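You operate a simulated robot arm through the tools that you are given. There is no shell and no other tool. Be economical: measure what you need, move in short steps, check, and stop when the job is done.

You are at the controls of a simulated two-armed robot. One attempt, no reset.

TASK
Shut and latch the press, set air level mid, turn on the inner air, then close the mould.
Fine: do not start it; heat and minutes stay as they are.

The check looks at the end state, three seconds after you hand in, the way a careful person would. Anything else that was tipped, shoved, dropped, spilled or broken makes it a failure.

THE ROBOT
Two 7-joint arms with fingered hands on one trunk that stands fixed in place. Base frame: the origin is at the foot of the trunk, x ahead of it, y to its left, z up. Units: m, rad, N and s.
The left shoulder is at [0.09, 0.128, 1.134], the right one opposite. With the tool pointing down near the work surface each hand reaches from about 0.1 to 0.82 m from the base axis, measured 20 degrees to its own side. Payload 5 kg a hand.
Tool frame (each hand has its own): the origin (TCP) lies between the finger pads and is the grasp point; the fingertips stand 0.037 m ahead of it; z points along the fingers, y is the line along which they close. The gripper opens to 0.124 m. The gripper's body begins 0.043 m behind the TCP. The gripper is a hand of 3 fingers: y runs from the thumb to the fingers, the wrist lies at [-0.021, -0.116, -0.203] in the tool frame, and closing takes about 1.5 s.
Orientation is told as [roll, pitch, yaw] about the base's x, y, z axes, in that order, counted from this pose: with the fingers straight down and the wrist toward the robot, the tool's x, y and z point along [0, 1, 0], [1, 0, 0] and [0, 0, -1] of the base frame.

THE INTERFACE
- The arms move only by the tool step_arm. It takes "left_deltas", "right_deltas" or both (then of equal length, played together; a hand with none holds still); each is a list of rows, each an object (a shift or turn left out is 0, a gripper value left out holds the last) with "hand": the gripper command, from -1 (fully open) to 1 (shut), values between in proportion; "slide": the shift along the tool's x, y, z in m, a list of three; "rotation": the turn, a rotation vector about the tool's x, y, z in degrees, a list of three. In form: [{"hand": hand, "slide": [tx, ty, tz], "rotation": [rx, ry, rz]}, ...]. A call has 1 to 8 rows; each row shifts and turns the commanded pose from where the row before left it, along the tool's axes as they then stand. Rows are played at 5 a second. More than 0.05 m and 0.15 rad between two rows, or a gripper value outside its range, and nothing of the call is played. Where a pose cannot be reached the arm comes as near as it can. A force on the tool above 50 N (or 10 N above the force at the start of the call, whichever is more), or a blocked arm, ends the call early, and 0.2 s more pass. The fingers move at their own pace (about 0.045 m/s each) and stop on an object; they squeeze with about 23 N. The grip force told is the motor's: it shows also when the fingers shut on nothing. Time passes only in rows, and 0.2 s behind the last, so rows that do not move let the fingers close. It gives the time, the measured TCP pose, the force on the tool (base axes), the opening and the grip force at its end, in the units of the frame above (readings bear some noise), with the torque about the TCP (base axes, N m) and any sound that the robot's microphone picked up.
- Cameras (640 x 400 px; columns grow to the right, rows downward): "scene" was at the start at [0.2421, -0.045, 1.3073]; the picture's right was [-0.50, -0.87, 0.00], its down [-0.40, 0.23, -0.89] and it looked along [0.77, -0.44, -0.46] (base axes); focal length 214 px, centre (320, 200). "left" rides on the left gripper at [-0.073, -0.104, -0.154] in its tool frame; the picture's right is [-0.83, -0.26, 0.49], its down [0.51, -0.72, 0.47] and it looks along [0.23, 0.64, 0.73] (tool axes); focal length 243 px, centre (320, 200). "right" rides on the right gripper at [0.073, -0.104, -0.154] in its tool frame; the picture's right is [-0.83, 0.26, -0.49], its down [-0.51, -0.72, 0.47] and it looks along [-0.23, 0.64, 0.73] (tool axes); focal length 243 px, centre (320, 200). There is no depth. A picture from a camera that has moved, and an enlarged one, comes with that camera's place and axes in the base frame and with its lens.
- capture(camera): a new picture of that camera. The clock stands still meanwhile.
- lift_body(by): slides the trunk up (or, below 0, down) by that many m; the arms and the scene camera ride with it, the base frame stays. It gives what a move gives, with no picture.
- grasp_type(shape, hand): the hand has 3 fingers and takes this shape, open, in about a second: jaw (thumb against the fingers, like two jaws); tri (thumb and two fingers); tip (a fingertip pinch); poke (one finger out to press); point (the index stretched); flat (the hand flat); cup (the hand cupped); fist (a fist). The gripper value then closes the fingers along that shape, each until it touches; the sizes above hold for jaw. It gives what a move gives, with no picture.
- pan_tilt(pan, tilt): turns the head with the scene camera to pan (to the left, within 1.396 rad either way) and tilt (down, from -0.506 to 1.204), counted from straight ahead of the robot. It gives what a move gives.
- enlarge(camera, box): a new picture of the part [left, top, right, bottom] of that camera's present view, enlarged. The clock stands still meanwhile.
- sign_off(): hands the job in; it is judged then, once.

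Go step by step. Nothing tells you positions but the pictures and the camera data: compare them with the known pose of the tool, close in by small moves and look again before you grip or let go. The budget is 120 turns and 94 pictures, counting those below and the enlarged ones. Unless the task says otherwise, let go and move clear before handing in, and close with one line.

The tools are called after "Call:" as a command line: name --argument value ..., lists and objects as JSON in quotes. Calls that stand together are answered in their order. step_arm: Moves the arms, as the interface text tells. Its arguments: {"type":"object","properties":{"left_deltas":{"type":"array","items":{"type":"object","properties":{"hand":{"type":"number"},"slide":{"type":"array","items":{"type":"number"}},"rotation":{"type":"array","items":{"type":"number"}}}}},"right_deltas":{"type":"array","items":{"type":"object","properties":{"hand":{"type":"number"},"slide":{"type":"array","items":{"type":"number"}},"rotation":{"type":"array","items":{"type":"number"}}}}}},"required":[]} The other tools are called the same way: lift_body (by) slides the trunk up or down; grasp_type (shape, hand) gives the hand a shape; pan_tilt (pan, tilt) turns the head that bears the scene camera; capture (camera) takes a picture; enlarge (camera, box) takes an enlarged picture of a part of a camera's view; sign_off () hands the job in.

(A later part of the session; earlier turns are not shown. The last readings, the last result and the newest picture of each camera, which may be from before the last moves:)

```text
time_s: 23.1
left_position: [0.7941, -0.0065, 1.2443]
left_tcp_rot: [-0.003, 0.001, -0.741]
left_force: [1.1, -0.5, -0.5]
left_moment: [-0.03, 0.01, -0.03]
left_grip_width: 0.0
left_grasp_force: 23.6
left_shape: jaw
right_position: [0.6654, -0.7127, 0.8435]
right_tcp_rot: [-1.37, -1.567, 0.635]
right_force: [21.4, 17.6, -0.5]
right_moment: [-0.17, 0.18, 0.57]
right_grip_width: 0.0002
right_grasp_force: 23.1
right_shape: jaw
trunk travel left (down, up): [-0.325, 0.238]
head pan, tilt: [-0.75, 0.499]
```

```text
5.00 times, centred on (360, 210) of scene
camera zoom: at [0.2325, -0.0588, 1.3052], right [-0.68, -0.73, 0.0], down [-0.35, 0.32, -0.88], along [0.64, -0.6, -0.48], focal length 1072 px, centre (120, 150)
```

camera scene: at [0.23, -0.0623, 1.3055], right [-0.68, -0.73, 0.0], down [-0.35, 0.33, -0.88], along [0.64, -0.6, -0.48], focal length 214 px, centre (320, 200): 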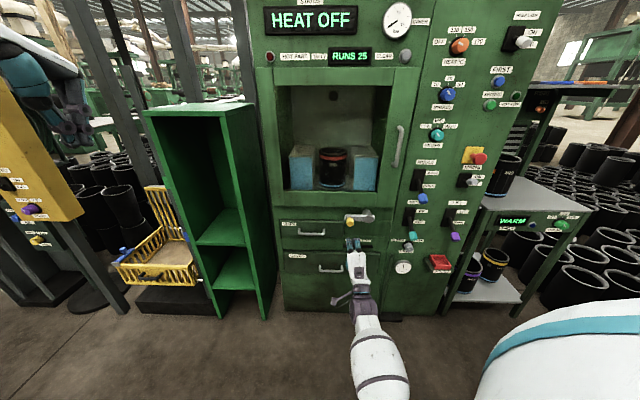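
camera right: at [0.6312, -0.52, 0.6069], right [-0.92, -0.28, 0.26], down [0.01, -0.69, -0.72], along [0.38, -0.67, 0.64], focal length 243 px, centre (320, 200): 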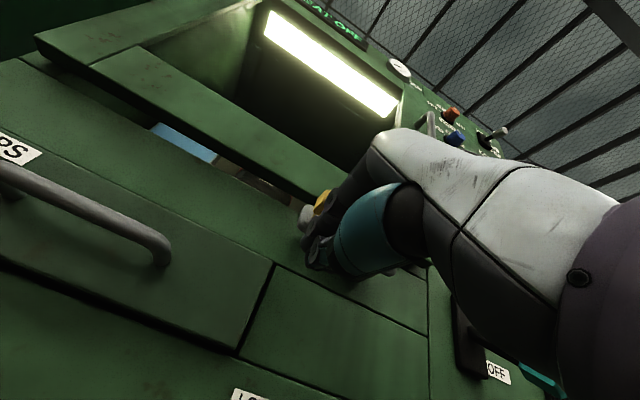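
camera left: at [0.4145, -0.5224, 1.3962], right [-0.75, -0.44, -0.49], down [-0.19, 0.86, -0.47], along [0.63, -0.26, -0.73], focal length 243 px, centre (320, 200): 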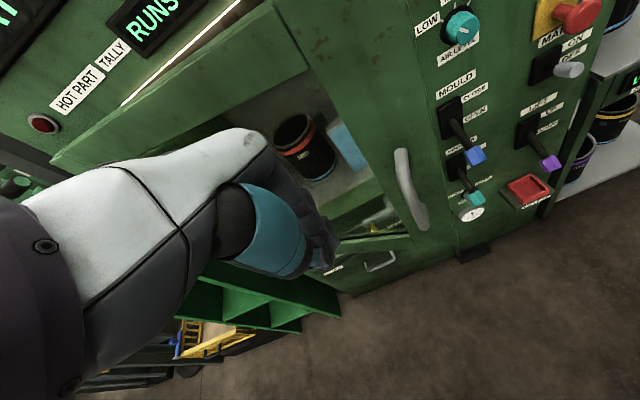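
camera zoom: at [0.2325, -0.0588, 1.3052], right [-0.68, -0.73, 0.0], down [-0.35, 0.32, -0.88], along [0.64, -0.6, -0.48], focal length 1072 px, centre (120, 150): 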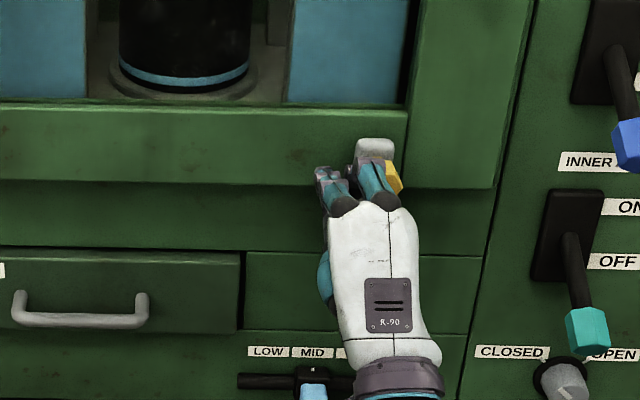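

The lever met its stop standing upright. I'll back away and check it stays.

Call:
step_arm --right_deltas '[{"slide": [0.03, 0, 0]}, {"slide": [0.01, -0.005, -0.045]}, {"slide": [0, 0, -0.05]}, {"slide": [-0.03, 0.03, -0.025]}, {"slide": [-0.035, 0.035, 0]}, {"slide": [-0.035, 0.035, 0]}, {"slide": [-0.035, 0.035, 0]}, {"slide": [-0.035, 0.035, 0]}]'

Call:
capture --camera "scene"

Call:
enlarge --camera "scene" --box '[310, 80, 470, 250]'

Call:
capture --camera "right"

```text
time_s: 24.9
left_position: [0.7911, -0.0095, 1.2464]
left_tcp_rot: [0.0, -0.001, -0.742]
left_force: [0.2, -0.4, 0.2]
left_moment: [0.01, -0.01, -0.01]
left_grip_width: 0.0
left_grasp_force: 22.5
left_shape: jaw
right_position: [0.4866, -0.7313, 1.0091]
right_tcp_rot: [2.154, -1.569, -2.893]
right_force: [-0.8, 0.1, 0.0]
right_moment: [0.0, 0.03, 0.05]
right_grip_width: 0.0
right_grasp_force: 23.1
right_shape: jaw
trunk travel left (down, up): [-0.325, 0.238]
head pan, tilt: [-0.75, 0.499]
```

```text
54 pictures are left
camera scene: at [0.2288, -0.0619, 1.3058], right [-0.68, -0.73, 0.0], down [-0.35, 0.33, -0.88], along [0.64, -0.6, -0.48], focal length 214 px, centre (320, 200)
```

scene: 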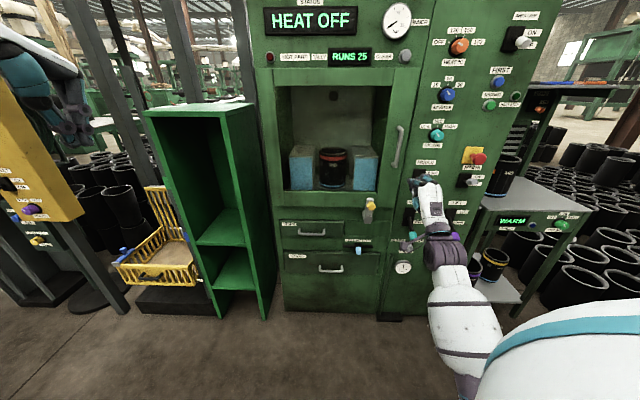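

```text
2.35 times, centred on (390, 165) of scene
camera zoom: at [0.2288, -0.0619, 1.3058], right [-0.68, -0.73, 0.0], down [-0.35, 0.33, -0.88], along [0.64, -0.6, -0.48], focal length 505 px, centre (155, 282)
```

zoom: 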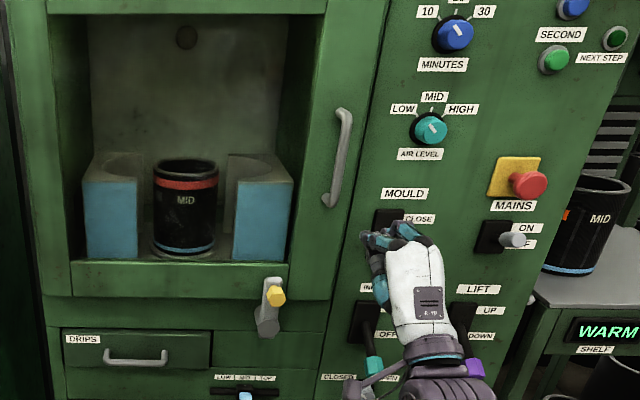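

```text
52 pictures are left
camera right: at [0.423, -0.5739, 0.9047], right [-0.92, -0.28, 0.26], down [0.01, -0.69, -0.72], along [0.38, -0.66, 0.64], focal length 243 px, centre (320, 200)
```

right: 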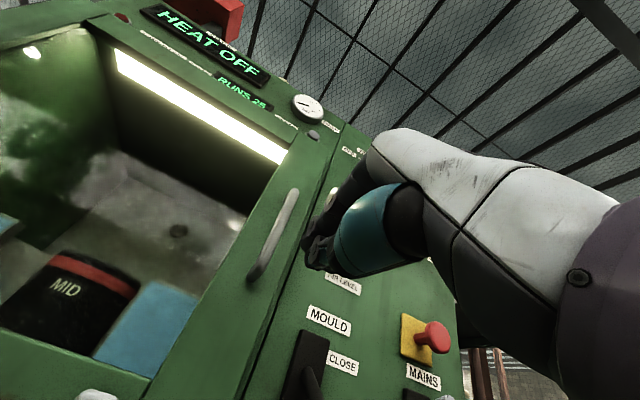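

The door is shut and latched. Next is the air-level knob, and I'll read its pointer first.

Call:
enlarge --camera "scene" --box '[417, 110, 465, 155]'

```text
8.89 times, centred on (441, 132) of scene
camera zoom: at [0.2288, -0.0619, 1.3058], right [-0.68, -0.73, 0.0], down [-0.35, 0.33, -0.88], along [0.64, -0.6, -0.48], focal length 1906 px, centre (-756, 800)
```

zoom: 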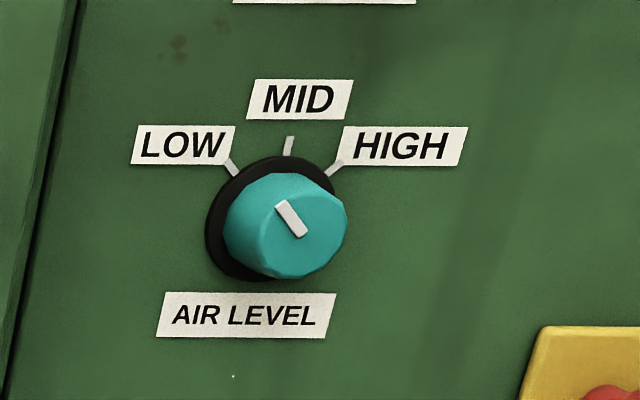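

The pointer is at LOW and needs about 45° clockwise. The knob is near r 0.336, z 1.133, so I'll bring the right hand in front of it and open partway.

Call:
step_arm --right_deltas '[{"slide": [-0.033, 0.031, 0]}, {"slide": [-0.033, 0.031, 0]}, {"slide": [-0.033, 0.031, 0]}, {"slide": [-0.034, 0.031, 0]}, {"hand": -0.45}, {}, {}, {}]'

Call:
capture --camera "right"

Call:
enlarge --camera "scene" --box '[390, 80, 510, 200]'

```text
time_s: 26.8
left_position: [0.7909, -0.0095, 1.2464]
left_tcp_rot: [0.001, 0.0, -0.741]
left_force: [-0.9, 0.7, -0.2]
left_moment: [-0.02, -0.03, -0.02]
left_grip_width: 0.0
left_grasp_force: 23.5
left_shape: jaw
right_position: [0.3949, -0.8284, 1.1328]
right_tcp_rot: [2.733, -1.571, 2.807]
right_force: [-0.2, -1.1, -0.5]
right_moment: [0.0, 0.0, -0.06]
right_grip_width: 0.0898
right_grasp_force: 0.0
right_shape: jaw
trunk travel left (down, up): [-0.325, 0.238]
head pan, tilt: [-0.75, 0.499]
```

```text
50 pictures are left
camera right: at [0.3307, -0.6712, 1.0289], right [-0.92, -0.28, 0.26], down [0.01, -0.69, -0.72], along [0.38, -0.66, 0.64], focal length 243 px, centre (320, 200)
```

right: 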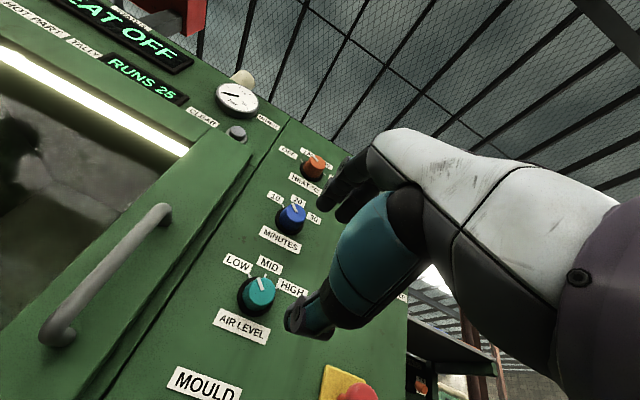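

```text
3.33 times, centred on (450, 140) of scene
camera zoom: at [0.2295, -0.0616, 1.3056], right [-0.68, -0.73, 0.0], down [-0.35, 0.33, -0.88], along [0.64, -0.6, -0.48], focal length 715 px, centre (-113, 400)
```

zoom: 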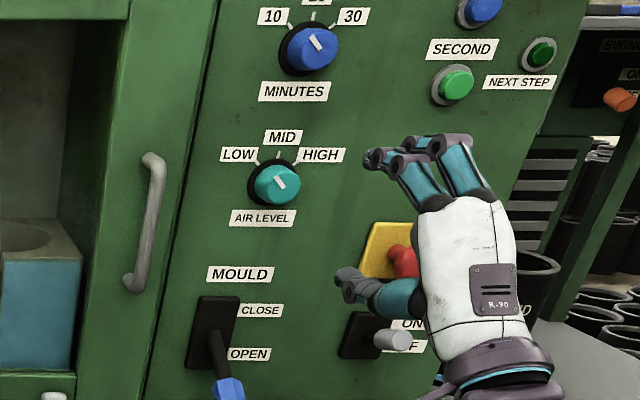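

The knob triangulates to r 0.332, z 1.131, so the hand is aligned within a few millimetres. Advancing.

Call:
step_arm --right_deltas '[{"slide": [0.004, -0.001, 0.04]}, {"slide": [0, 0, 0.04]}, {"slide": [0, 0, 0.035]}, {"slide": [0, 0, 0.015]}]'

Call:
capture --camera "right"

Call:
enlarge --camera "scene" --box '[390, 80, 510, 200]'

```text
time_s: 27.8
left_position: [0.7923, -0.0095, 1.2458]
left_tcp_rot: [0.001, -0.001, -0.743]
left_force: [0.3, 0.0, 0.0]
left_moment: [0.01, 0.03, -0.05]
left_grip_width: 0.0002
left_grasp_force: 23.4
left_shape: jaw
right_position: [0.4945, -0.9143, 1.1339]
right_tcp_rot: [-3.067, -1.572, 2.325]
right_force: [-0.6, -0.4, 1.0]
right_moment: [0.02, 0.03, 0.0]
right_grip_width: 0.0898
right_grasp_force: 0.1
right_shape: jaw
trunk travel left (down, up): [-0.325, 0.238]
head pan, tilt: [-0.75, 0.499]
```

```text
48 pictures are left
camera right: at [0.4303, -0.7567, 1.0287], right [-0.92, -0.28, 0.26], down [0.01, -0.69, -0.72], along [0.38, -0.66, 0.64], focal length 243 px, centre (320, 200)
```

right: 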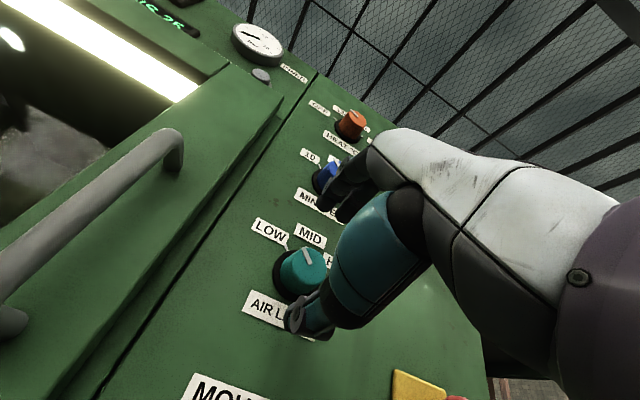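

```text
3.33 times, centred on (450, 140) of scene
camera zoom: at [0.2295, -0.0615, 1.3056], right [-0.68, -0.73, 0.0], down [-0.35, 0.33, -0.88], along [0.64, -0.6, -0.48], focal length 715 px, centre (-113, 400)
```

zoom: 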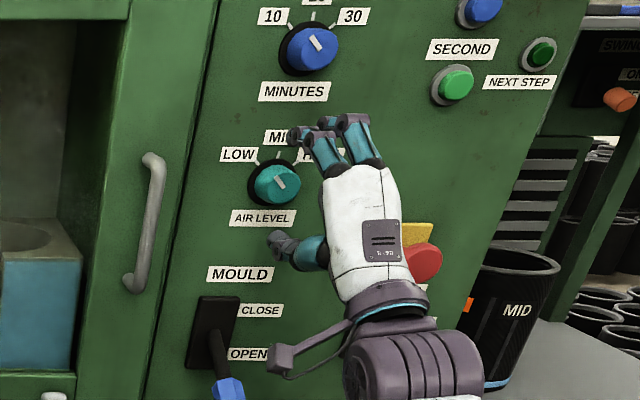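

Well aligned. I'll go about 25 mm further so the pads enclose the knob, then close.

Call:
step_arm --right_deltas '[{"slide": [0, -0.004, 0.012]}, {"slide": [0, 0, 0.013]}, {"hand": 0.6}, {}, {}, {}, {}]'

Call:
capture --camera "right"

Call:
enlarge --camera "scene" --box '[410, 100, 490, 170]'

```text
time_s: 29.4
left_position: [0.7917, -0.0091, 1.2474]
left_tcp_rot: [-0.001, -0.001, -0.741]
left_force: [0.0, 0.5, 0.5]
left_moment: [-0.06, -0.01, -0.03]
left_grip_width: 0.0002
left_grasp_force: 23.0
left_shape: jaw
right_position: [0.5123, -0.9313, 1.1271]
right_tcp_rot: [3.054, -1.571, 2.487]
right_force: [1.4, -0.1, 0.4]
right_moment: [-0.01, 0.0, -0.01]
right_grip_width: 0.0288
right_grasp_force: 22.9
right_shape: jaw
trunk travel left (down, up): [-0.325, 0.238]
head pan, tilt: [-0.75, 0.499]
```

```text
46 pictures are left
camera right: at [0.4471, -0.7741, 1.0232], right [-0.92, -0.28, 0.26], down [0.01, -0.69, -0.72], along [0.38, -0.66, 0.64], focal length 243 px, centre (320, 200)
```

right: 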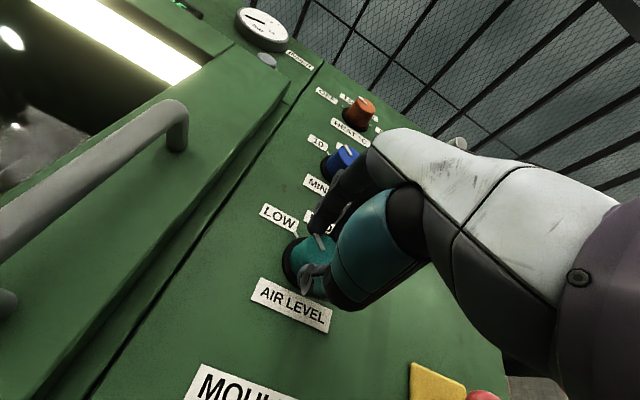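

```text
5.71 times, centred on (450, 135) of scene
camera zoom: at [0.2296, -0.0615, 1.3056], right [-0.68, -0.73, 0.0], down [-0.35, 0.33, -0.88], along [0.64, -0.6, -0.48], focal length 1226 px, centre (-423, 571)
```

zoom: 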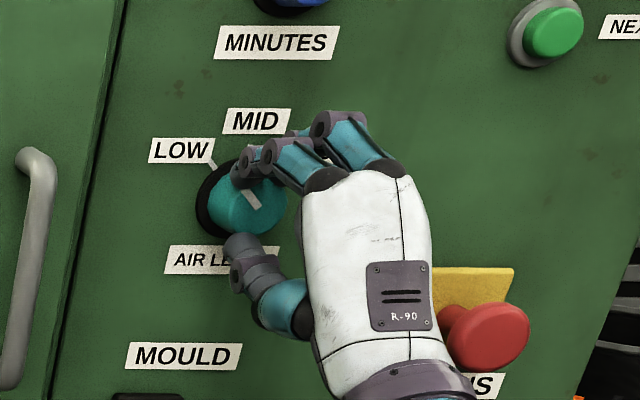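

The hand has closed on the knob. I'll try turning about 24° clockwise and check.

Call:
step_arm --right_deltas '[{"rotation": [0, 0, 8]}, {"rotation": [0, 0, 8]}, {"rotation": [0, 0, 8]}]'

Call:
enlarge --camera "scene" --box '[410, 100, 490, 170]'

Call:
capture --camera "right"

```text
time_s: 30.1
left_position: [0.793, -0.0085, 1.2449]
left_tcp_rot: [-0.003, 0.001, -0.741]
left_force: [0.9, 0.1, 0.1]
left_moment: [0.01, -0.01, 0.0]
left_grip_width: 0.0
left_grasp_force: 23.4
left_shape: jaw
right_position: [0.5114, -0.9318, 1.1294]
right_tcp_rot: [1.575, -1.152, -2.316]
right_force: [2.7, 2.2, 4.7]
right_moment: [-0.18, -0.16, 0.06]
right_grip_width: 0.0286
right_grasp_force: 23.2
right_shape: jaw
trunk travel left (down, up): [-0.325, 0.238]
head pan, tilt: [-0.75, 0.499]
```

```text
5.71 times, centred on (450, 135) of scene
camera zoom: at [0.2304, -0.0603, 1.3055], right [-0.68, -0.73, 0.0], down [-0.35, 0.33, -0.88], along [0.64, -0.6, -0.48], focal length 1226 px, centre (-423, 571)
```

zoom: 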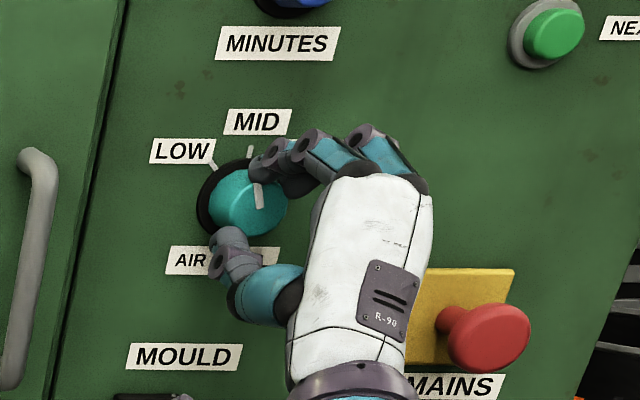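

```text
43 pictures are left
camera right: at [0.4718, -0.7473, 1.063], right [-0.95, -0.31, -0.1], down [0.23, -0.44, -0.86], along [0.22, -0.84, 0.49], focal length 243 px, centre (320, 200)
```

right: 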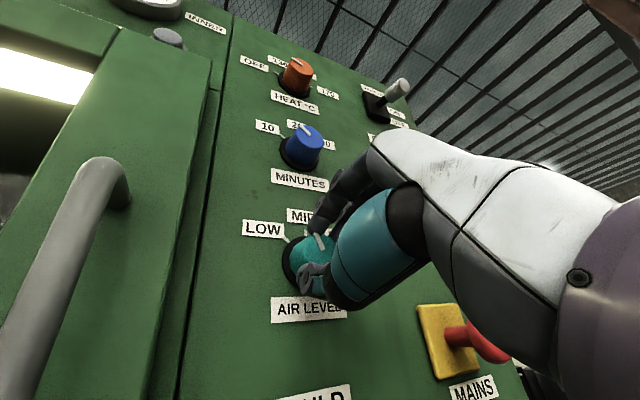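

The knob follows. I'll add about 20° more.

Call:
step_arm --right_deltas '[{"rotation": [0, 0, 7]}, {"rotation": [0, 0, 7]}, {"rotation": [0, 0, 6]}, {}]'

Call:
enlarge --camera "scene" --box '[417, 110, 465, 155]'

```text
time_s: 31.1
left_position: [0.79, -0.0077, 1.2466]
left_tcp_rot: [-0.001, -0.002, -0.741]
left_force: [-0.4, -0.1, 0.8]
left_moment: [0.02, -0.02, 0.02]
left_grip_width: 0.0001
left_grasp_force: 22.9
left_shape: jaw
right_position: [0.5111, -0.9311, 1.129]
right_tcp_rot: [1.575, -0.8, -2.314]
right_force: [2.4, -3.4, 11.3]
right_moment: [-0.32, -0.26, -0.18]
right_grip_width: 0.0284
right_grasp_force: 23.3
right_shape: jaw
trunk travel left (down, up): [-0.325, 0.238]
head pan, tilt: [-0.75, 0.499]
```

```text
8.89 times, centred on (441, 132) of scene
camera zoom: at [0.2285, -0.0606, 1.3059], right [-0.68, -0.73, 0.0], down [-0.35, 0.33, -0.88], along [0.64, -0.6, -0.48], focal length 1906 px, centre (-756, 800)
```

zoom: 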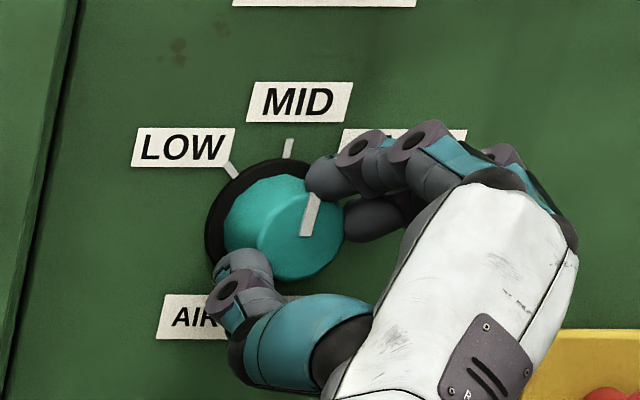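

The pointer is now parallel to the MID tick. I'll let go and withdraw.

Call:
step_arm --right_deltas '[{"hand": -0.45}, {}, {}, {}, {"slide": [0, 0, -0.03]}, {"slide": [0, 0, -0.04]}, {"slide": [0, 0, -0.04]}, {"slide": [0, 0, -0.04]}]'

Call:
enlarge --camera "scene" --box '[417, 110, 465, 155]'

Call:
capture --camera "scene"

```text
time_s: 33.0
left_position: [0.7909, -0.0076, 1.2463]
left_tcp_rot: [0.0, -0.001, -0.74]
left_force: [0.1, 0.0, 0.6]
left_moment: [-0.02, 0.0, -0.03]
left_grip_width: 0.0001
left_grasp_force: 22.6
left_shape: jaw
right_position: [0.4008, -0.8288, 1.1286]
right_tcp_rot: [1.574, -0.803, -2.312]
right_force: [0.1, -0.7, 0.2]
right_moment: [0.04, 0.04, 0.03]
right_grip_width: 0.0895
right_grasp_force: 0.1
right_shape: jaw
trunk travel left (down, up): [-0.325, 0.238]
head pan, tilt: [-0.75, 0.499]
```

```text
8.89 times, centred on (441, 132) of scene
camera zoom: at [0.2286, -0.0609, 1.3059], right [-0.68, -0.73, 0.0], down [-0.35, 0.33, -0.88], along [0.64, -0.6, -0.48], focal length 1906 px, centre (-756, 800)
```

zoom: 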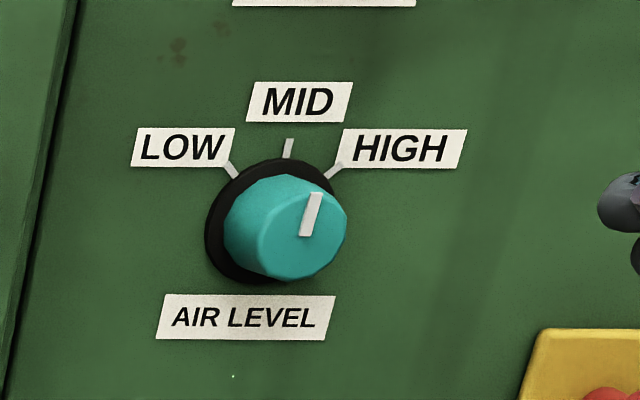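

```text
40 pictures are left
camera scene: at [0.2286, -0.0609, 1.3059], right [-0.68, -0.73, 0.0], down [-0.35, 0.33, -0.88], along [0.64, -0.6, -0.48], focal length 214 px, centre (320, 200)
```

scene: 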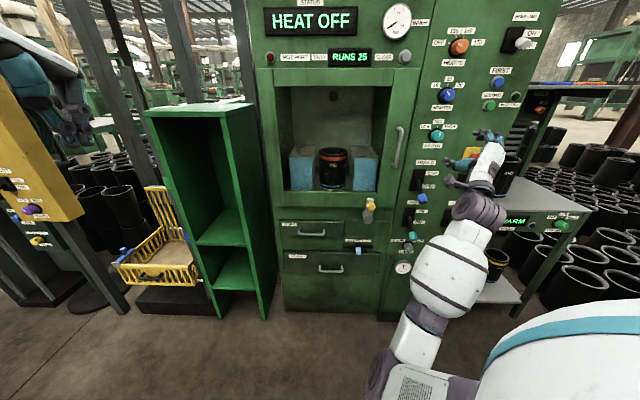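

AIR LEVEL now reads MID. Next is the teal INNER AIR lever (knob near r 0.32, z 0.69); I'll square and close the hand, then come down in front of it.

Call:
step_arm --right_deltas '[{"hand": 1, "rotation": [0, 0, -7.4], "slide": [0, 0, -0.01]}, {"rotation": [0, 0, -7.4]}, {"rotation": [0, 0, -7.4]}, {"rotation": [0, 0, -7.4]}, {"rotation": [0, 0, -7.4]}, {"rotation": [0, 0, -7.4]}, {"slide": [0, -0.05, 0]}, {"slide": [0, -0.05, 0]}]'

Call:
step_arm --right_deltas '[{"slide": [0, -0.05, 0]}, {"slide": [0, -0.05, 0]}, {"slide": [0, -0.05, 0]}, {"slide": [0, -0.05, 0]}, {"slide": [0, -0.05, 0]}, {"slide": [0, -0.05, 0]}, {"slide": [0, -0.05, 0]}, {"slide": [0, -0.03, 0]}]'

Call:
capture --camera "right"

Call:
enlarge --camera "scene" --box '[370, 170, 490, 280]'

```text
time_s: 34.8
left_position: [0.7922, -0.0097, 1.2465]
left_tcp_rot: [0.0, 0.0, -0.743]
left_force: [-0.6, 0.9, 0.6]
left_moment: [0.04, -0.04, 0.01]
left_grip_width: 0.0
left_grasp_force: 23.1
left_shape: jaw
right_position: [0.3907, -0.8293, 1.0271]
right_tcp_rot: [-1.813, -1.564, 1.074]
right_force: [0.0, 0.3, -0.3]
right_moment: [-0.02, -0.03, 0.01]
right_grip_width: 0.0
right_grasp_force: 22.7
right_shape: jaw
trunk travel left (down, up): [-0.325, 0.238]
head pan, tilt: [-0.75, 0.499]
```

```text
time_s: 36.5
left_position: [0.7914, -0.0103, 1.2443]
left_tcp_rot: [0.0, 0.0, -0.742]
left_force: [-0.3, -0.1, 1.0]
left_moment: [-0.02, 0.02, -0.01]
left_grip_width: 0.0
left_grasp_force: 23.2
left_shape: jaw
right_position: [0.393, -0.8238, 0.6484]
right_tcp_rot: [-1.795, -1.564, 1.056]
right_force: [-0.2, 0.1, 0.3]
right_moment: [-0.02, -0.02, -0.03]
right_grip_width: 0.0
right_grasp_force: 22.4
right_shape: jaw
trunk travel left (down, up): [-0.325, 0.238]
head pan, tilt: [-0.75, 0.499]
```

```text
39 pictures are left
camera right: at [0.3273, -0.668, 0.543], right [-0.92, -0.28, 0.27], down [0.0, -0.7, -0.72], along [0.39, -0.66, 0.64], focal length 243 px, centre (320, 200)
```

right: 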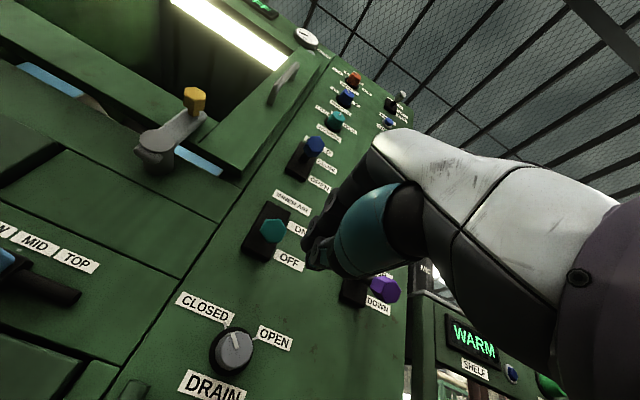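

```text
3.64 times, centred on (430, 225) of scene
camera zoom: at [0.2297, -0.0618, 1.3056], right [-0.68, -0.73, 0.0], down [-0.35, 0.33, -0.88], along [0.64, -0.6, -0.48], focal length 780 px, centre (-80, 109)
```

zoom: 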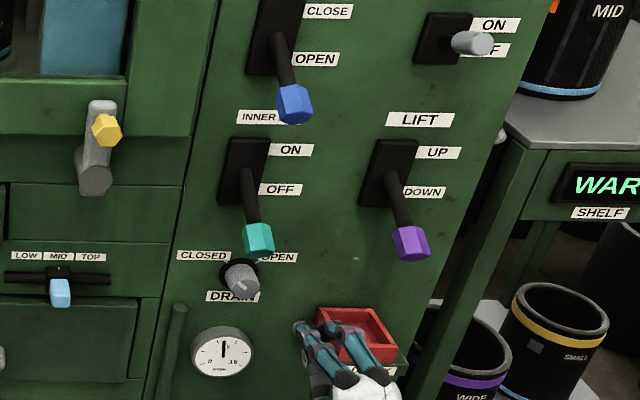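

The teal knob triangulates to r 0.306, n -0.975, z 0.70. I'll line up and slide the fingertips in beneath it, keeping clear of the DRAIN knob.

Call:
step_arm --right_deltas '[{"slide": [0.028, -0.003, 0]}, {"slide": [0, 0, 0.035]}, {"slide": [0, 0, 0.035]}, {"slide": [0, 0, 0.03]}]'

Call:
capture --camera "right"

Call:
enlarge --camera "scene" --box '[370, 190, 460, 270]'

```text
time_s: 37.5
left_position: [0.7912, -0.0112, 1.2447]
left_tcp_rot: [-0.001, 0.003, -0.741]
left_force: [-0.2, 0.4, -0.9]
left_moment: [0.01, 0.0, 0.0]
left_grip_width: 0.0002
left_grasp_force: 23.2
left_shape: jaw
right_position: [0.4852, -0.877, 0.643]
right_tcp_rot: [-1.345, -1.563, 0.603]
right_force: [-0.3, 0.3, 0.0]
right_moment: [-0.03, -0.02, -0.03]
right_grip_width: 0.0001
right_grasp_force: 22.6
right_shape: jaw
trunk travel left (down, up): [-0.325, 0.238]
head pan, tilt: [-0.75, 0.499]
```

```text
37 pictures are left
camera right: at [0.4204, -0.7195, 0.5381], right [-0.92, -0.28, 0.27], down [0.0, -0.7, -0.72], along [0.39, -0.66, 0.64], focal length 243 px, centre (320, 200)
```

right: 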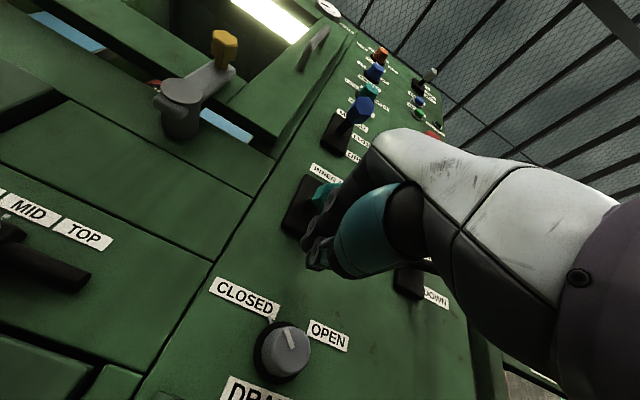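

```text
5.00 times, centred on (415, 230) of scene
camera zoom: at [0.23, -0.0622, 1.3055], right [-0.68, -0.73, 0.0], down [-0.35, 0.33, -0.88], along [0.64, -0.6, -0.48], focal length 1072 px, centre (-155, 50)
```

zoom: 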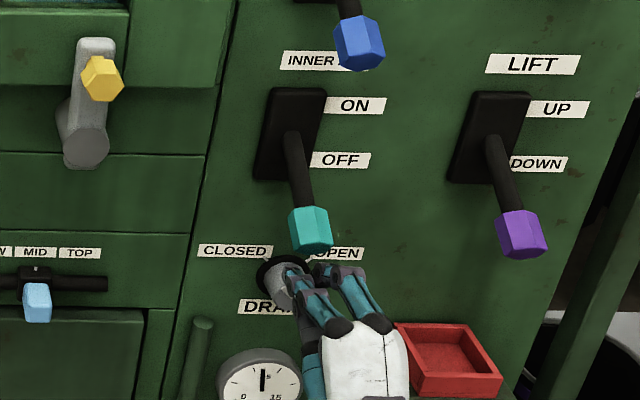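

The fingertips are right below the teal knob. Pushing up.

Call:
step_arm --right_deltas '[{"slide": [0, 0.03, 0]}, {"slide": [0, 0.03, 0]}, {"slide": [0, 0.025, 0]}, {"slide": [0, 0.02, 0]}]'

Call:
enlarge --camera "scene" --box '[370, 170, 460, 250]'

```text
time_s: 38.2
left_position: [0.7911, -0.0083, 1.248]
left_tcp_rot: [0.0, 0.0, -0.742]
left_force: [0.2, -0.5, 0.0]
left_moment: [-0.02, 0.03, 0.0]
left_grip_width: 0.0
left_grasp_force: 22.9
left_shape: jaw
right_position: [0.4803, -0.8723, 0.6891]
right_tcp_rot: [-0.525, -1.556, -0.218]
right_force: [-4.1, -0.4, -1.4]
right_moment: [0.06, -0.18, -0.05]
right_grip_width: 0.0001
right_grasp_force: 22.6
right_shape: jaw
trunk travel left (down, up): [-0.325, 0.238]
head pan, tilt: [-0.75, 0.499]
stopped in row 3 (right hand): the force on the tool passed its limit (the readings are from after the stop); the commanded pose is now the measured one
```

```text
5.00 times, centred on (415, 210) of scene
camera zoom: at [0.2292, -0.0613, 1.3058], right [-0.68, -0.73, 0.0], down [-0.35, 0.33, -0.88], along [0.64, -0.6, -0.48], focal length 1072 px, centre (-155, 150)
```

zoom: 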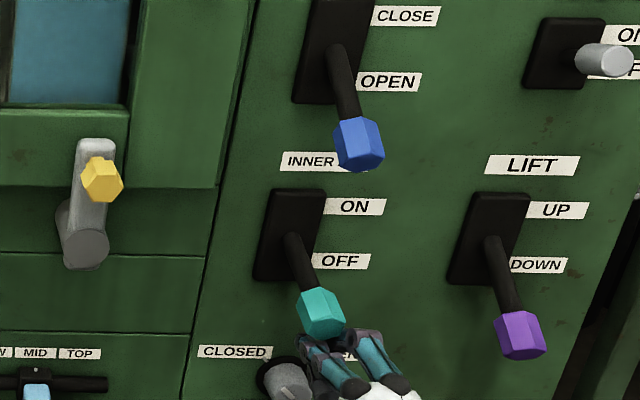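

The fingers caught the knob's end face. I'll drop, reach about 40 mm deeper under the lever shaft, then push up again.

Call:
step_arm --right_deltas '[{"slide": [0, -0.035, -0.01]}, {"slide": [0.004, 0, 0.03]}, {"slide": [0, 0, 0.025]}, {"slide": [0, 0.02, 0]}, {"slide": [0, 0.02, 0]}, {"slide": [0, 0.02, 0]}]'

Call:
enlarge --camera "scene" --box '[370, 170, 460, 250]'

Call:
capture --camera "right"

```text
time_s: 39.6
left_position: [0.7908, -0.0083, 1.2462]
left_tcp_rot: [-0.001, -0.001, -0.742]
left_force: [-0.8, -0.5, 0.2]
left_moment: [0.04, 0.0, 0.02]
left_grip_width: 0.0
left_grasp_force: 22.8
left_shape: jaw
right_position: [0.5164, -0.9011, 0.7158]
right_tcp_rot: [-0.59, -1.557, -0.151]
right_force: [0.3, -0.4, -0.6]
right_moment: [0.02, -0.02, 0.0]
right_grip_width: 0.0
right_grasp_force: 23.0
right_shape: jaw
trunk travel left (down, up): [-0.325, 0.238]
head pan, tilt: [-0.75, 0.499]
```

```text
5.00 times, centred on (415, 210) of scene
camera zoom: at [0.2291, -0.061, 1.3058], right [-0.68, -0.73, 0.0], down [-0.35, 0.33, -0.88], along [0.64, -0.6, -0.48], focal length 1072 px, centre (-155, 150)
```

zoom: 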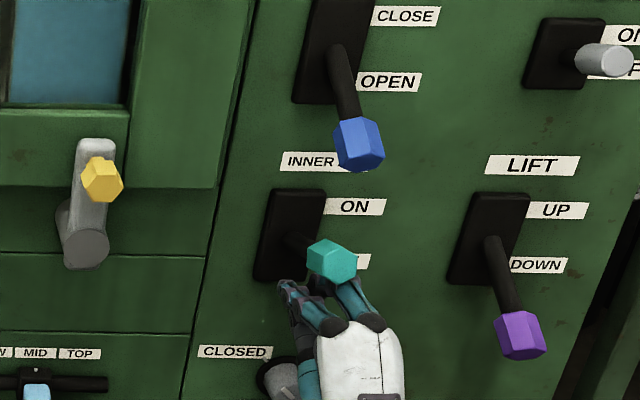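

```text
33 pictures are left
camera right: at [0.4511, -0.743, 0.6119], right [-0.92, -0.28, 0.27], down [0.0, -0.69, -0.72], along [0.39, -0.67, 0.63], focal length 243 px, centre (320, 200)
```

right: 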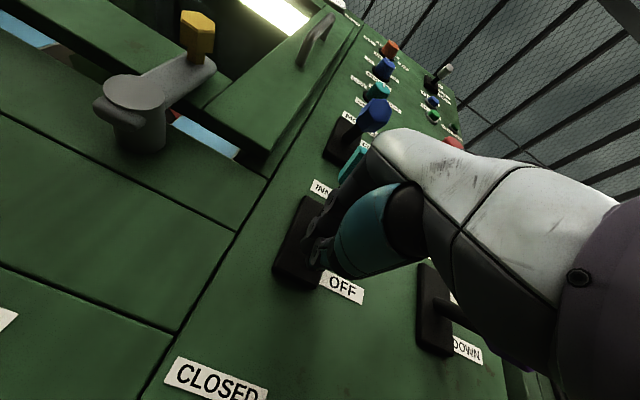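

The lever is coming up and is now past the middle. I'll continue upward.

Call:
step_arm --right_deltas '[{"slide": [0, 0.02, 0]}, {"slide": [0, 0.02, 0]}, {"slide": [0, 0.015, 0]}, {"slide": [0, 0.015, 0]}]'

Call:
enlarge --camera "scene" --box '[370, 170, 460, 250]'

```text
time_s: 40.3
left_position: [0.7913, -0.0115, 1.246]
left_tcp_rot: [0.0, 0.0, -0.741]
left_force: [-0.8, 0.9, 0.8]
left_moment: [-0.12, 0.02, -0.01]
left_grip_width: 0.0
left_grasp_force: 23.1
left_shape: jaw
right_position: [0.5127, -0.9051, 0.7484]
right_tcp_rot: [-0.06, -1.532, -0.689]
right_force: [-10.4, -18.3, -20.2]
right_moment: [0.72, -0.63, 0.21]
right_grip_width: 0.0
right_grasp_force: 23.0
right_shape: jaw
trunk travel left (down, up): [-0.325, 0.238]
head pan, tilt: [-0.75, 0.499]
stopped in row 3 (right hand): the force on the tool passed its limit (the readings are from after the stop); the commanded pose is now the measured one
```

```text
5.00 times, centred on (415, 210) of scene
camera zoom: at [0.2298, -0.0629, 1.3055], right [-0.68, -0.73, 0.0], down [-0.35, 0.33, -0.88], along [0.64, -0.6, -0.48], focal length 1072 px, centre (-155, 150)
```

zoom: 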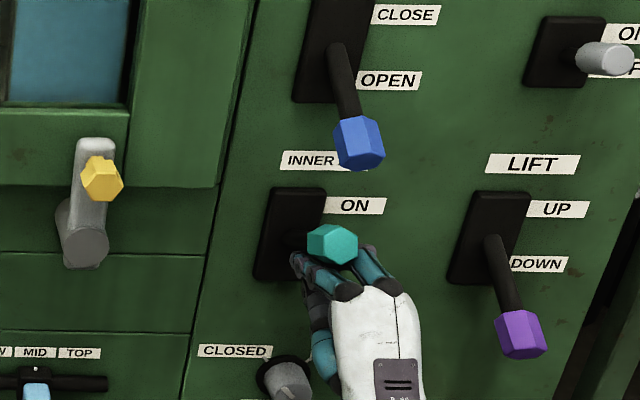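

The shaft wedged between the two fingers. I'll drop, back off a little, and shift sideways so a single finger sits under the knob.

Call:
step_arm --right_deltas '[{"slide": [0, -0.03, 0]}, {"slide": [0, -0.005, -0.025]}, {"slide": [-0.022, 0, 0]}, {}]'

Call:
enlarge --camera "scene" --box '[370, 170, 460, 250]'

```text
time_s: 41.3
left_position: [0.7909, -0.0097, 1.2467]
left_tcp_rot: [-0.001, 0.0, -0.742]
left_force: [1.0, -0.1, -0.6]
left_moment: [0.0, 0.0, 0.0]
left_grip_width: 0.0001
left_grasp_force: 23.0
left_shape: jaw
right_position: [0.4794, -0.9004, 0.7221]
right_tcp_rot: [-0.181, -1.542, -0.564]
right_force: [-0.3, 0.3, 0.5]
right_moment: [0.0, 0.0, -0.03]
right_grip_width: 0.0
right_grasp_force: 22.9
right_shape: jaw
trunk travel left (down, up): [-0.325, 0.238]
head pan, tilt: [-0.75, 0.499]
```

```text
5.00 times, centred on (415, 210) of scene
camera zoom: at [0.2297, -0.0611, 1.3056], right [-0.68, -0.73, 0.0], down [-0.35, 0.33, -0.88], along [0.64, -0.6, -0.48], focal length 1072 px, centre (-155, 150)
```

zoom: 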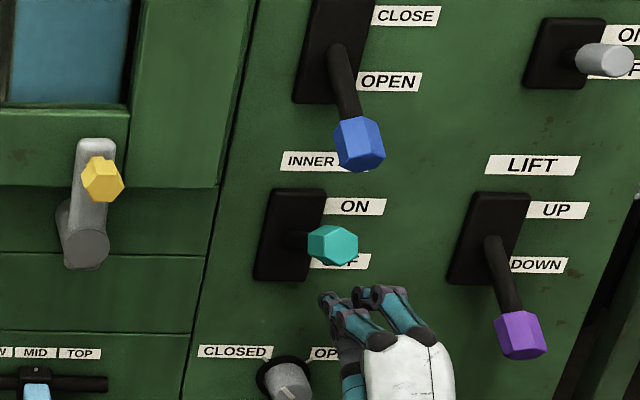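

The lever holds where it is left. The left finger is now under the knob, so I'll push up.

Call:
step_arm --right_deltas '[{"slide": [0, 0.025, 0]}, {"slide": [0, 0.02, 0]}, {"slide": [0, 0.02, 0]}, {"slide": [0, 0.015, 0]}]'

Call:
enlarge --camera "scene" --box '[370, 170, 460, 250]'

```text
time_s: 42.3
left_position: [0.7889, -0.0145, 1.2473]
left_tcp_rot: [0.005, 0.002, -0.741]
left_force: [0.0, -0.6, 0.1]
left_moment: [0.01, 0.02, 0.0]
left_grip_width: 0.0001
left_grasp_force: 23.0
left_shape: jaw
right_position: [0.4779, -0.9068, 0.7985]
right_tcp_rot: [-0.011, -1.538, -0.742]
right_force: [-30.0, -33.2, -16.7]
right_moment: [0.08, -0.04, 0.03]
right_grip_width: 0.0
right_grasp_force: 23.0
right_shape: jaw
trunk travel left (down, up): [-0.325, 0.238]
head pan, tilt: [-0.75, 0.499]
```

```text
5.00 times, centred on (415, 210) of scene
camera zoom: at [0.2277, -0.0662, 1.3057], right [-0.68, -0.73, 0.0], down [-0.35, 0.33, -0.88], along [0.64, -0.6, -0.48], focal length 1072 px, centre (-155, 150)
```

zoom: 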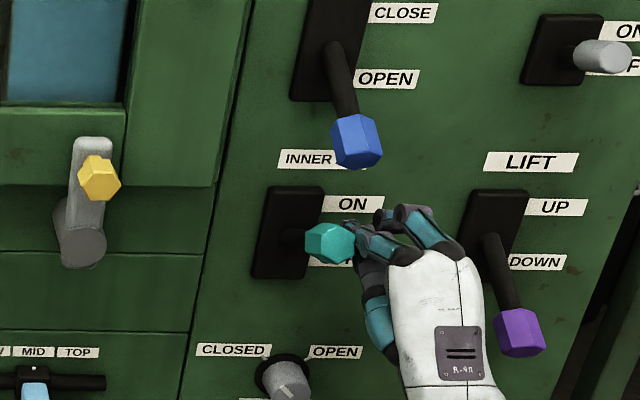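

The finger slid to the knob's right side. By triangulation the knob may already be near its upper stop (z about 0.80), so I'll back out and check from the hand camera.

Call:
step_arm --right_deltas '[{"slide": [-0.01, -0.02, 0]}, {"slide": [0, -0.04, 0]}, {"slide": [0, -0.03, -0.03]}, {"slide": [0, 0, -0.05]}, {"slide": [0, 0, -0.04]}]'

Call:
capture --camera "right"

Call:
enlarge --camera "scene" --box '[380, 150, 500, 250]'

Call:
enlarge --camera "scene" --box '[250, 0, 460, 80]'

```text
time_s: 43.5
left_position: [0.7912, -0.0094, 1.2475]
left_tcp_rot: [0.0, 0.001, -0.743]
left_force: [0.9, -0.2, 0.6]
left_moment: [0.0, 0.01, 0.03]
left_grip_width: 0.0002
left_grasp_force: 23.5
left_shape: jaw
right_position: [0.3847, -0.8237, 0.7159]
right_tcp_rot: [-0.177, -1.544, -0.568]
right_force: [-0.3, -0.4, 0.5]
right_moment: [0.03, 0.02, 0.02]
right_grip_width: 0.0
right_grasp_force: 22.9
right_shape: jaw
trunk travel left (down, up): [-0.325, 0.238]
head pan, tilt: [-0.75, 0.499]
```

```text
29 pictures are left
camera right: at [0.3182, -0.6651, 0.6147], right [-0.92, -0.28, 0.28], down [-0.01, -0.68, -0.73], along [0.4, -0.68, 0.62], focal length 243 px, centre (320, 200)
```

right: 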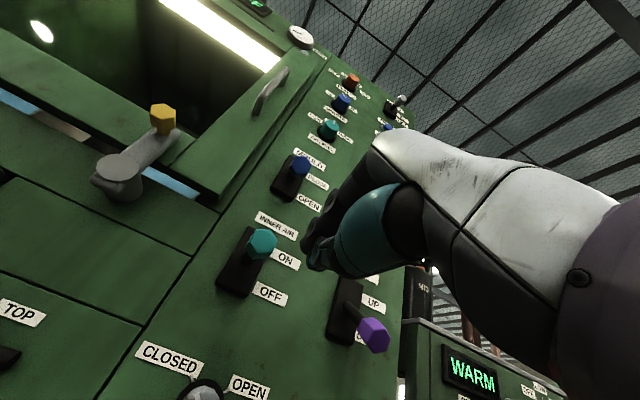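

```text
4.00 times, centred on (440, 200) of scene
camera zoom: at [0.2292, -0.0612, 1.3057], right [-0.68, -0.73, 0.0], down [-0.35, 0.33, -0.88], along [0.64, -0.6, -0.48], focal length 858 px, centre (-160, 200)
```

zoom: 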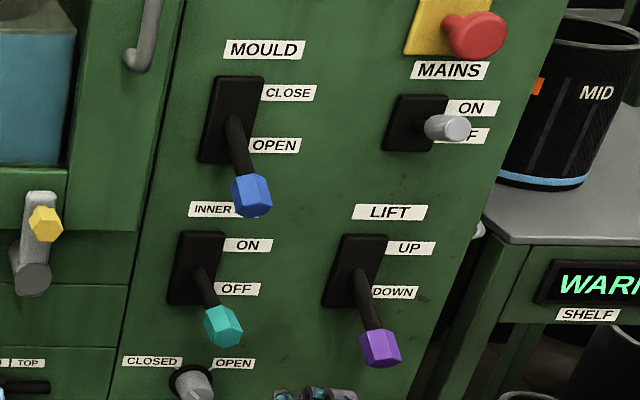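

```text
3.05 times, centred on (355, 40) of scene
camera zoom: at [0.2292, -0.0612, 1.3057], right [-0.68, -0.73, 0.0], down [-0.35, 0.33, -0.88], along [0.64, -0.6, -0.48], focal length 654 px, centre (213, 688)
```

zoom: 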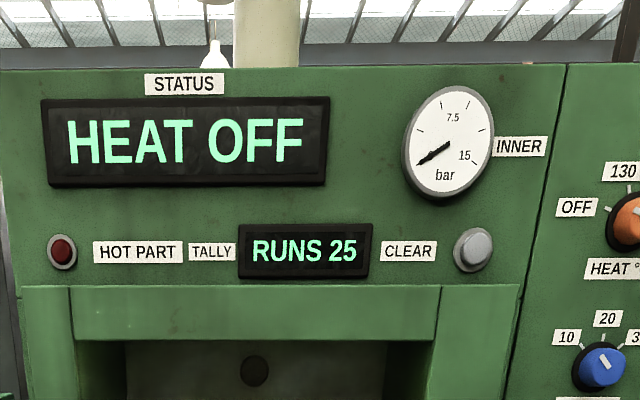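

The push had in fact reached the upper stop, and then my downward retreat dragged the lever back to about horizontal. I'll push it up again as in the first push, then exit with a small drop and straight back.

Call:
step_arm --right_deltas '[{"slide": [0.031, -0.03, 0]}, {"slide": [0, -0.02, 0]}, {"slide": [0, 0, 0.045]}, {"slide": [0, 0, 0.045]}, {"slide": [0, 0, 0.045]}]'

Call:
step_arm --right_deltas '[{"slide": [0, 0.025, 0]}, {"slide": [0, 0.02, 0]}, {"slide": [0, 0.015, 0]}, {"slide": [0, 0.015, 0]}, {"slide": [0, 0.01, 0]}]'

Call:
enlarge --camera "scene" --box '[370, 170, 460, 250]'

```text
time_s: 44.7
left_position: [0.792, -0.0108, 1.2453]
left_tcp_rot: [0.0, 0.003, -0.742]
left_force: [0.3, 0.4, -1.2]
left_moment: [0.0, 0.01, 0.0]
left_grip_width: 0.0001
left_grasp_force: 22.7
left_shape: jaw
right_position: [0.5062, -0.8945, 0.6549]
right_tcp_rot: [-0.189, -1.537, -0.557]
right_force: [0.2, 0.0, -0.2]
right_moment: [-0.04, -0.1, -0.01]
right_grip_width: 0.0001
right_grasp_force: 22.9
right_shape: jaw
trunk travel left (down, up): [-0.325, 0.238]
head pan, tilt: [-0.75, 0.499]
```

```text
time_s: 45.9
left_position: [0.7916, -0.0107, 1.2462]
left_tcp_rot: [0.0, 0.0, -0.742]
left_force: [-0.5, -0.3, 0.4]
left_moment: [-0.01, -0.02, 0.0]
left_grip_width: 0.0002
left_grasp_force: 23.2
left_shape: jaw
right_position: [0.5062, -0.8958, 0.7429]
right_tcp_rot: [-0.134, -1.541, -0.612]
right_force: [-3.3, -0.7, -3.9]
right_moment: [-0.01, -0.18, 0.03]
right_grip_width: 0.0001
right_grasp_force: 23.3
right_shape: jaw
trunk travel left (down, up): [-0.325, 0.238]
head pan, tilt: [-0.75, 0.499]
```

```text
5.00 times, centred on (415, 210) of scene
camera zoom: at [0.2292, -0.0623, 1.3056], right [-0.68, -0.73, 0.0], down [-0.35, 0.33, -0.88], along [0.64, -0.6, -0.48], focal length 1072 px, centre (-155, 150)
```

zoom: 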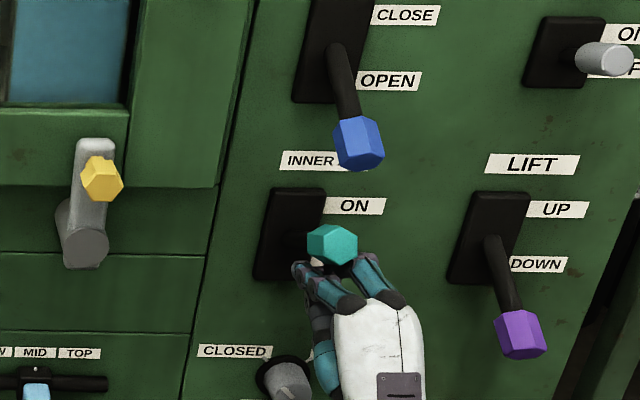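

It's back at the same height. I'll nudge a bit more to confirm the stop.

Call:
step_arm --right_deltas '[{"slide": [0, 0.01, 0]}, {"slide": [0, 0.01, 0]}, {"slide": [0, 0.008, 0]}]'

Call:
enlarge --camera "scene" --box '[370, 170, 460, 250]'

```text
time_s: 46.7
left_position: [0.7925, -0.0098, 1.2455]
left_tcp_rot: [0.002, 0.001, -0.741]
left_force: [-0.4, -0.2, -0.5]
left_moment: [-0.08, -0.01, 0.04]
left_grip_width: 0.0
left_grasp_force: 23.2
left_shape: jaw
right_position: [0.5045, -0.8966, 0.7536]
right_tcp_rot: [-0.064, -1.519, -0.685]
right_force: [-6.6, -6.2, -20.1]
right_moment: [0.27, -0.21, 0.03]
right_grip_width: 0.0004
right_grasp_force: 23.4
right_shape: jaw
trunk travel left (down, up): [-0.325, 0.238]
head pan, tilt: [-0.75, 0.499]
stopped in row 3 (right hand): the force on the tool passed its limit (the readings are from after the stop); the commanded pose is now the measured one
```

```text
5.00 times, centred on (415, 210) of scene
camera zoom: at [0.2299, -0.0631, 1.3055], right [-0.68, -0.73, 0.0], down [-0.35, 0.33, -0.88], along [0.64, -0.6, -0.48], focal length 1072 px, centre (-155, 150)
```

zoom: 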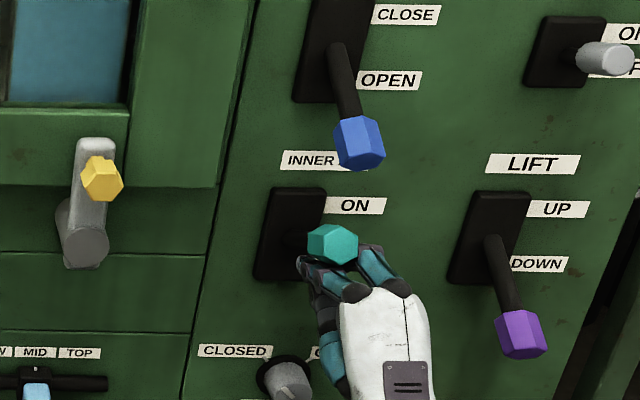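

It's at its upper stop. Now I'll exit: drop 35 mm, then straight back.

Call:
step_arm --right_deltas '[{"slide": [0, -0.02, 0]}, {"slide": [0, -0.018, 0]}, {"slide": [0, 0, -0.05]}, {"slide": [0, 0, -0.05]}, {"slide": [0, 0, -0.04]}]'

Call:
capture --camera "right"

Call:
enlarge --camera "scene" --box '[380, 150, 500, 250]'

Call:
enlarge --camera "scene" --box '[250, 0, 460, 80]'

```text
time_s: 47.9
left_position: [0.7896, -0.0086, 1.2469]
left_tcp_rot: [-0.001, -0.003, -0.742]
left_force: [-0.5, 0.4, 0.4]
left_moment: [0.03, 0.01, 0.0]
left_grip_width: 0.0
left_grasp_force: 23.3
left_shape: jaw
right_position: [0.3993, -0.7995, 0.7292]
right_tcp_rot: [-0.114, -1.532, -0.632]
right_force: [0.5, 0.3, -0.1]
right_moment: [0.01, 0.01, 0.02]
right_grip_width: 0.0
right_grasp_force: 22.8
right_shape: jaw
trunk travel left (down, up): [-0.325, 0.238]
head pan, tilt: [-0.75, 0.499]
```

```text
24 pictures are left
camera right: at [0.3326, -0.6387, 0.6308], right [-0.92, -0.28, 0.29], down [-0.02, -0.67, -0.74], along [0.4, -0.68, 0.61], focal length 243 px, centre (320, 200)
```

right: 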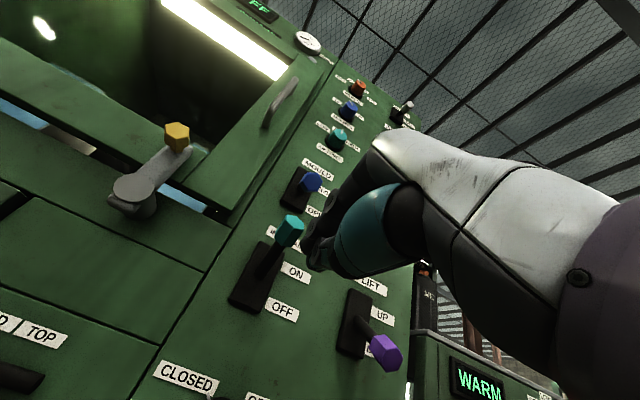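

```text
4.00 times, centred on (440, 200) of scene
camera zoom: at [0.2286, -0.0609, 1.3059], right [-0.68, -0.73, 0.0], down [-0.35, 0.33, -0.88], along [0.64, -0.6, -0.48], focal length 858 px, centre (-160, 200)
```

zoom: 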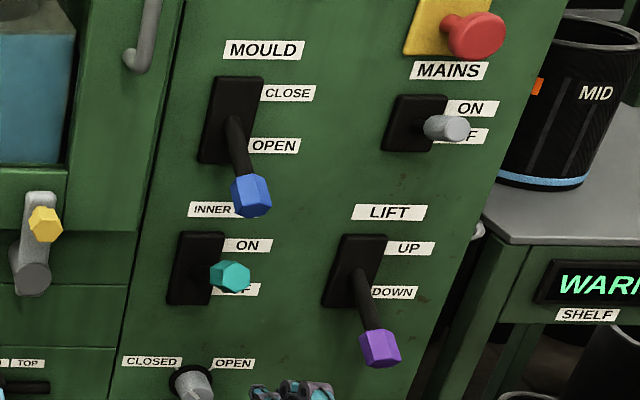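

```text
3.05 times, centred on (355, 40) of scene
camera zoom: at [0.2286, -0.0609, 1.3059], right [-0.68, -0.73, 0.0], down [-0.35, 0.33, -0.88], along [0.64, -0.6, -0.48], focal length 654 px, centre (213, 688)
```

zoom: 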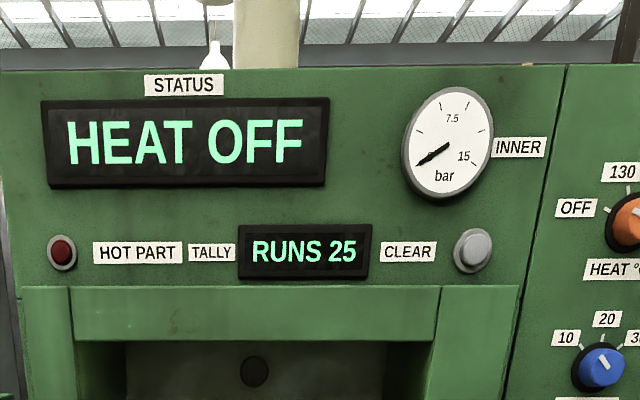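

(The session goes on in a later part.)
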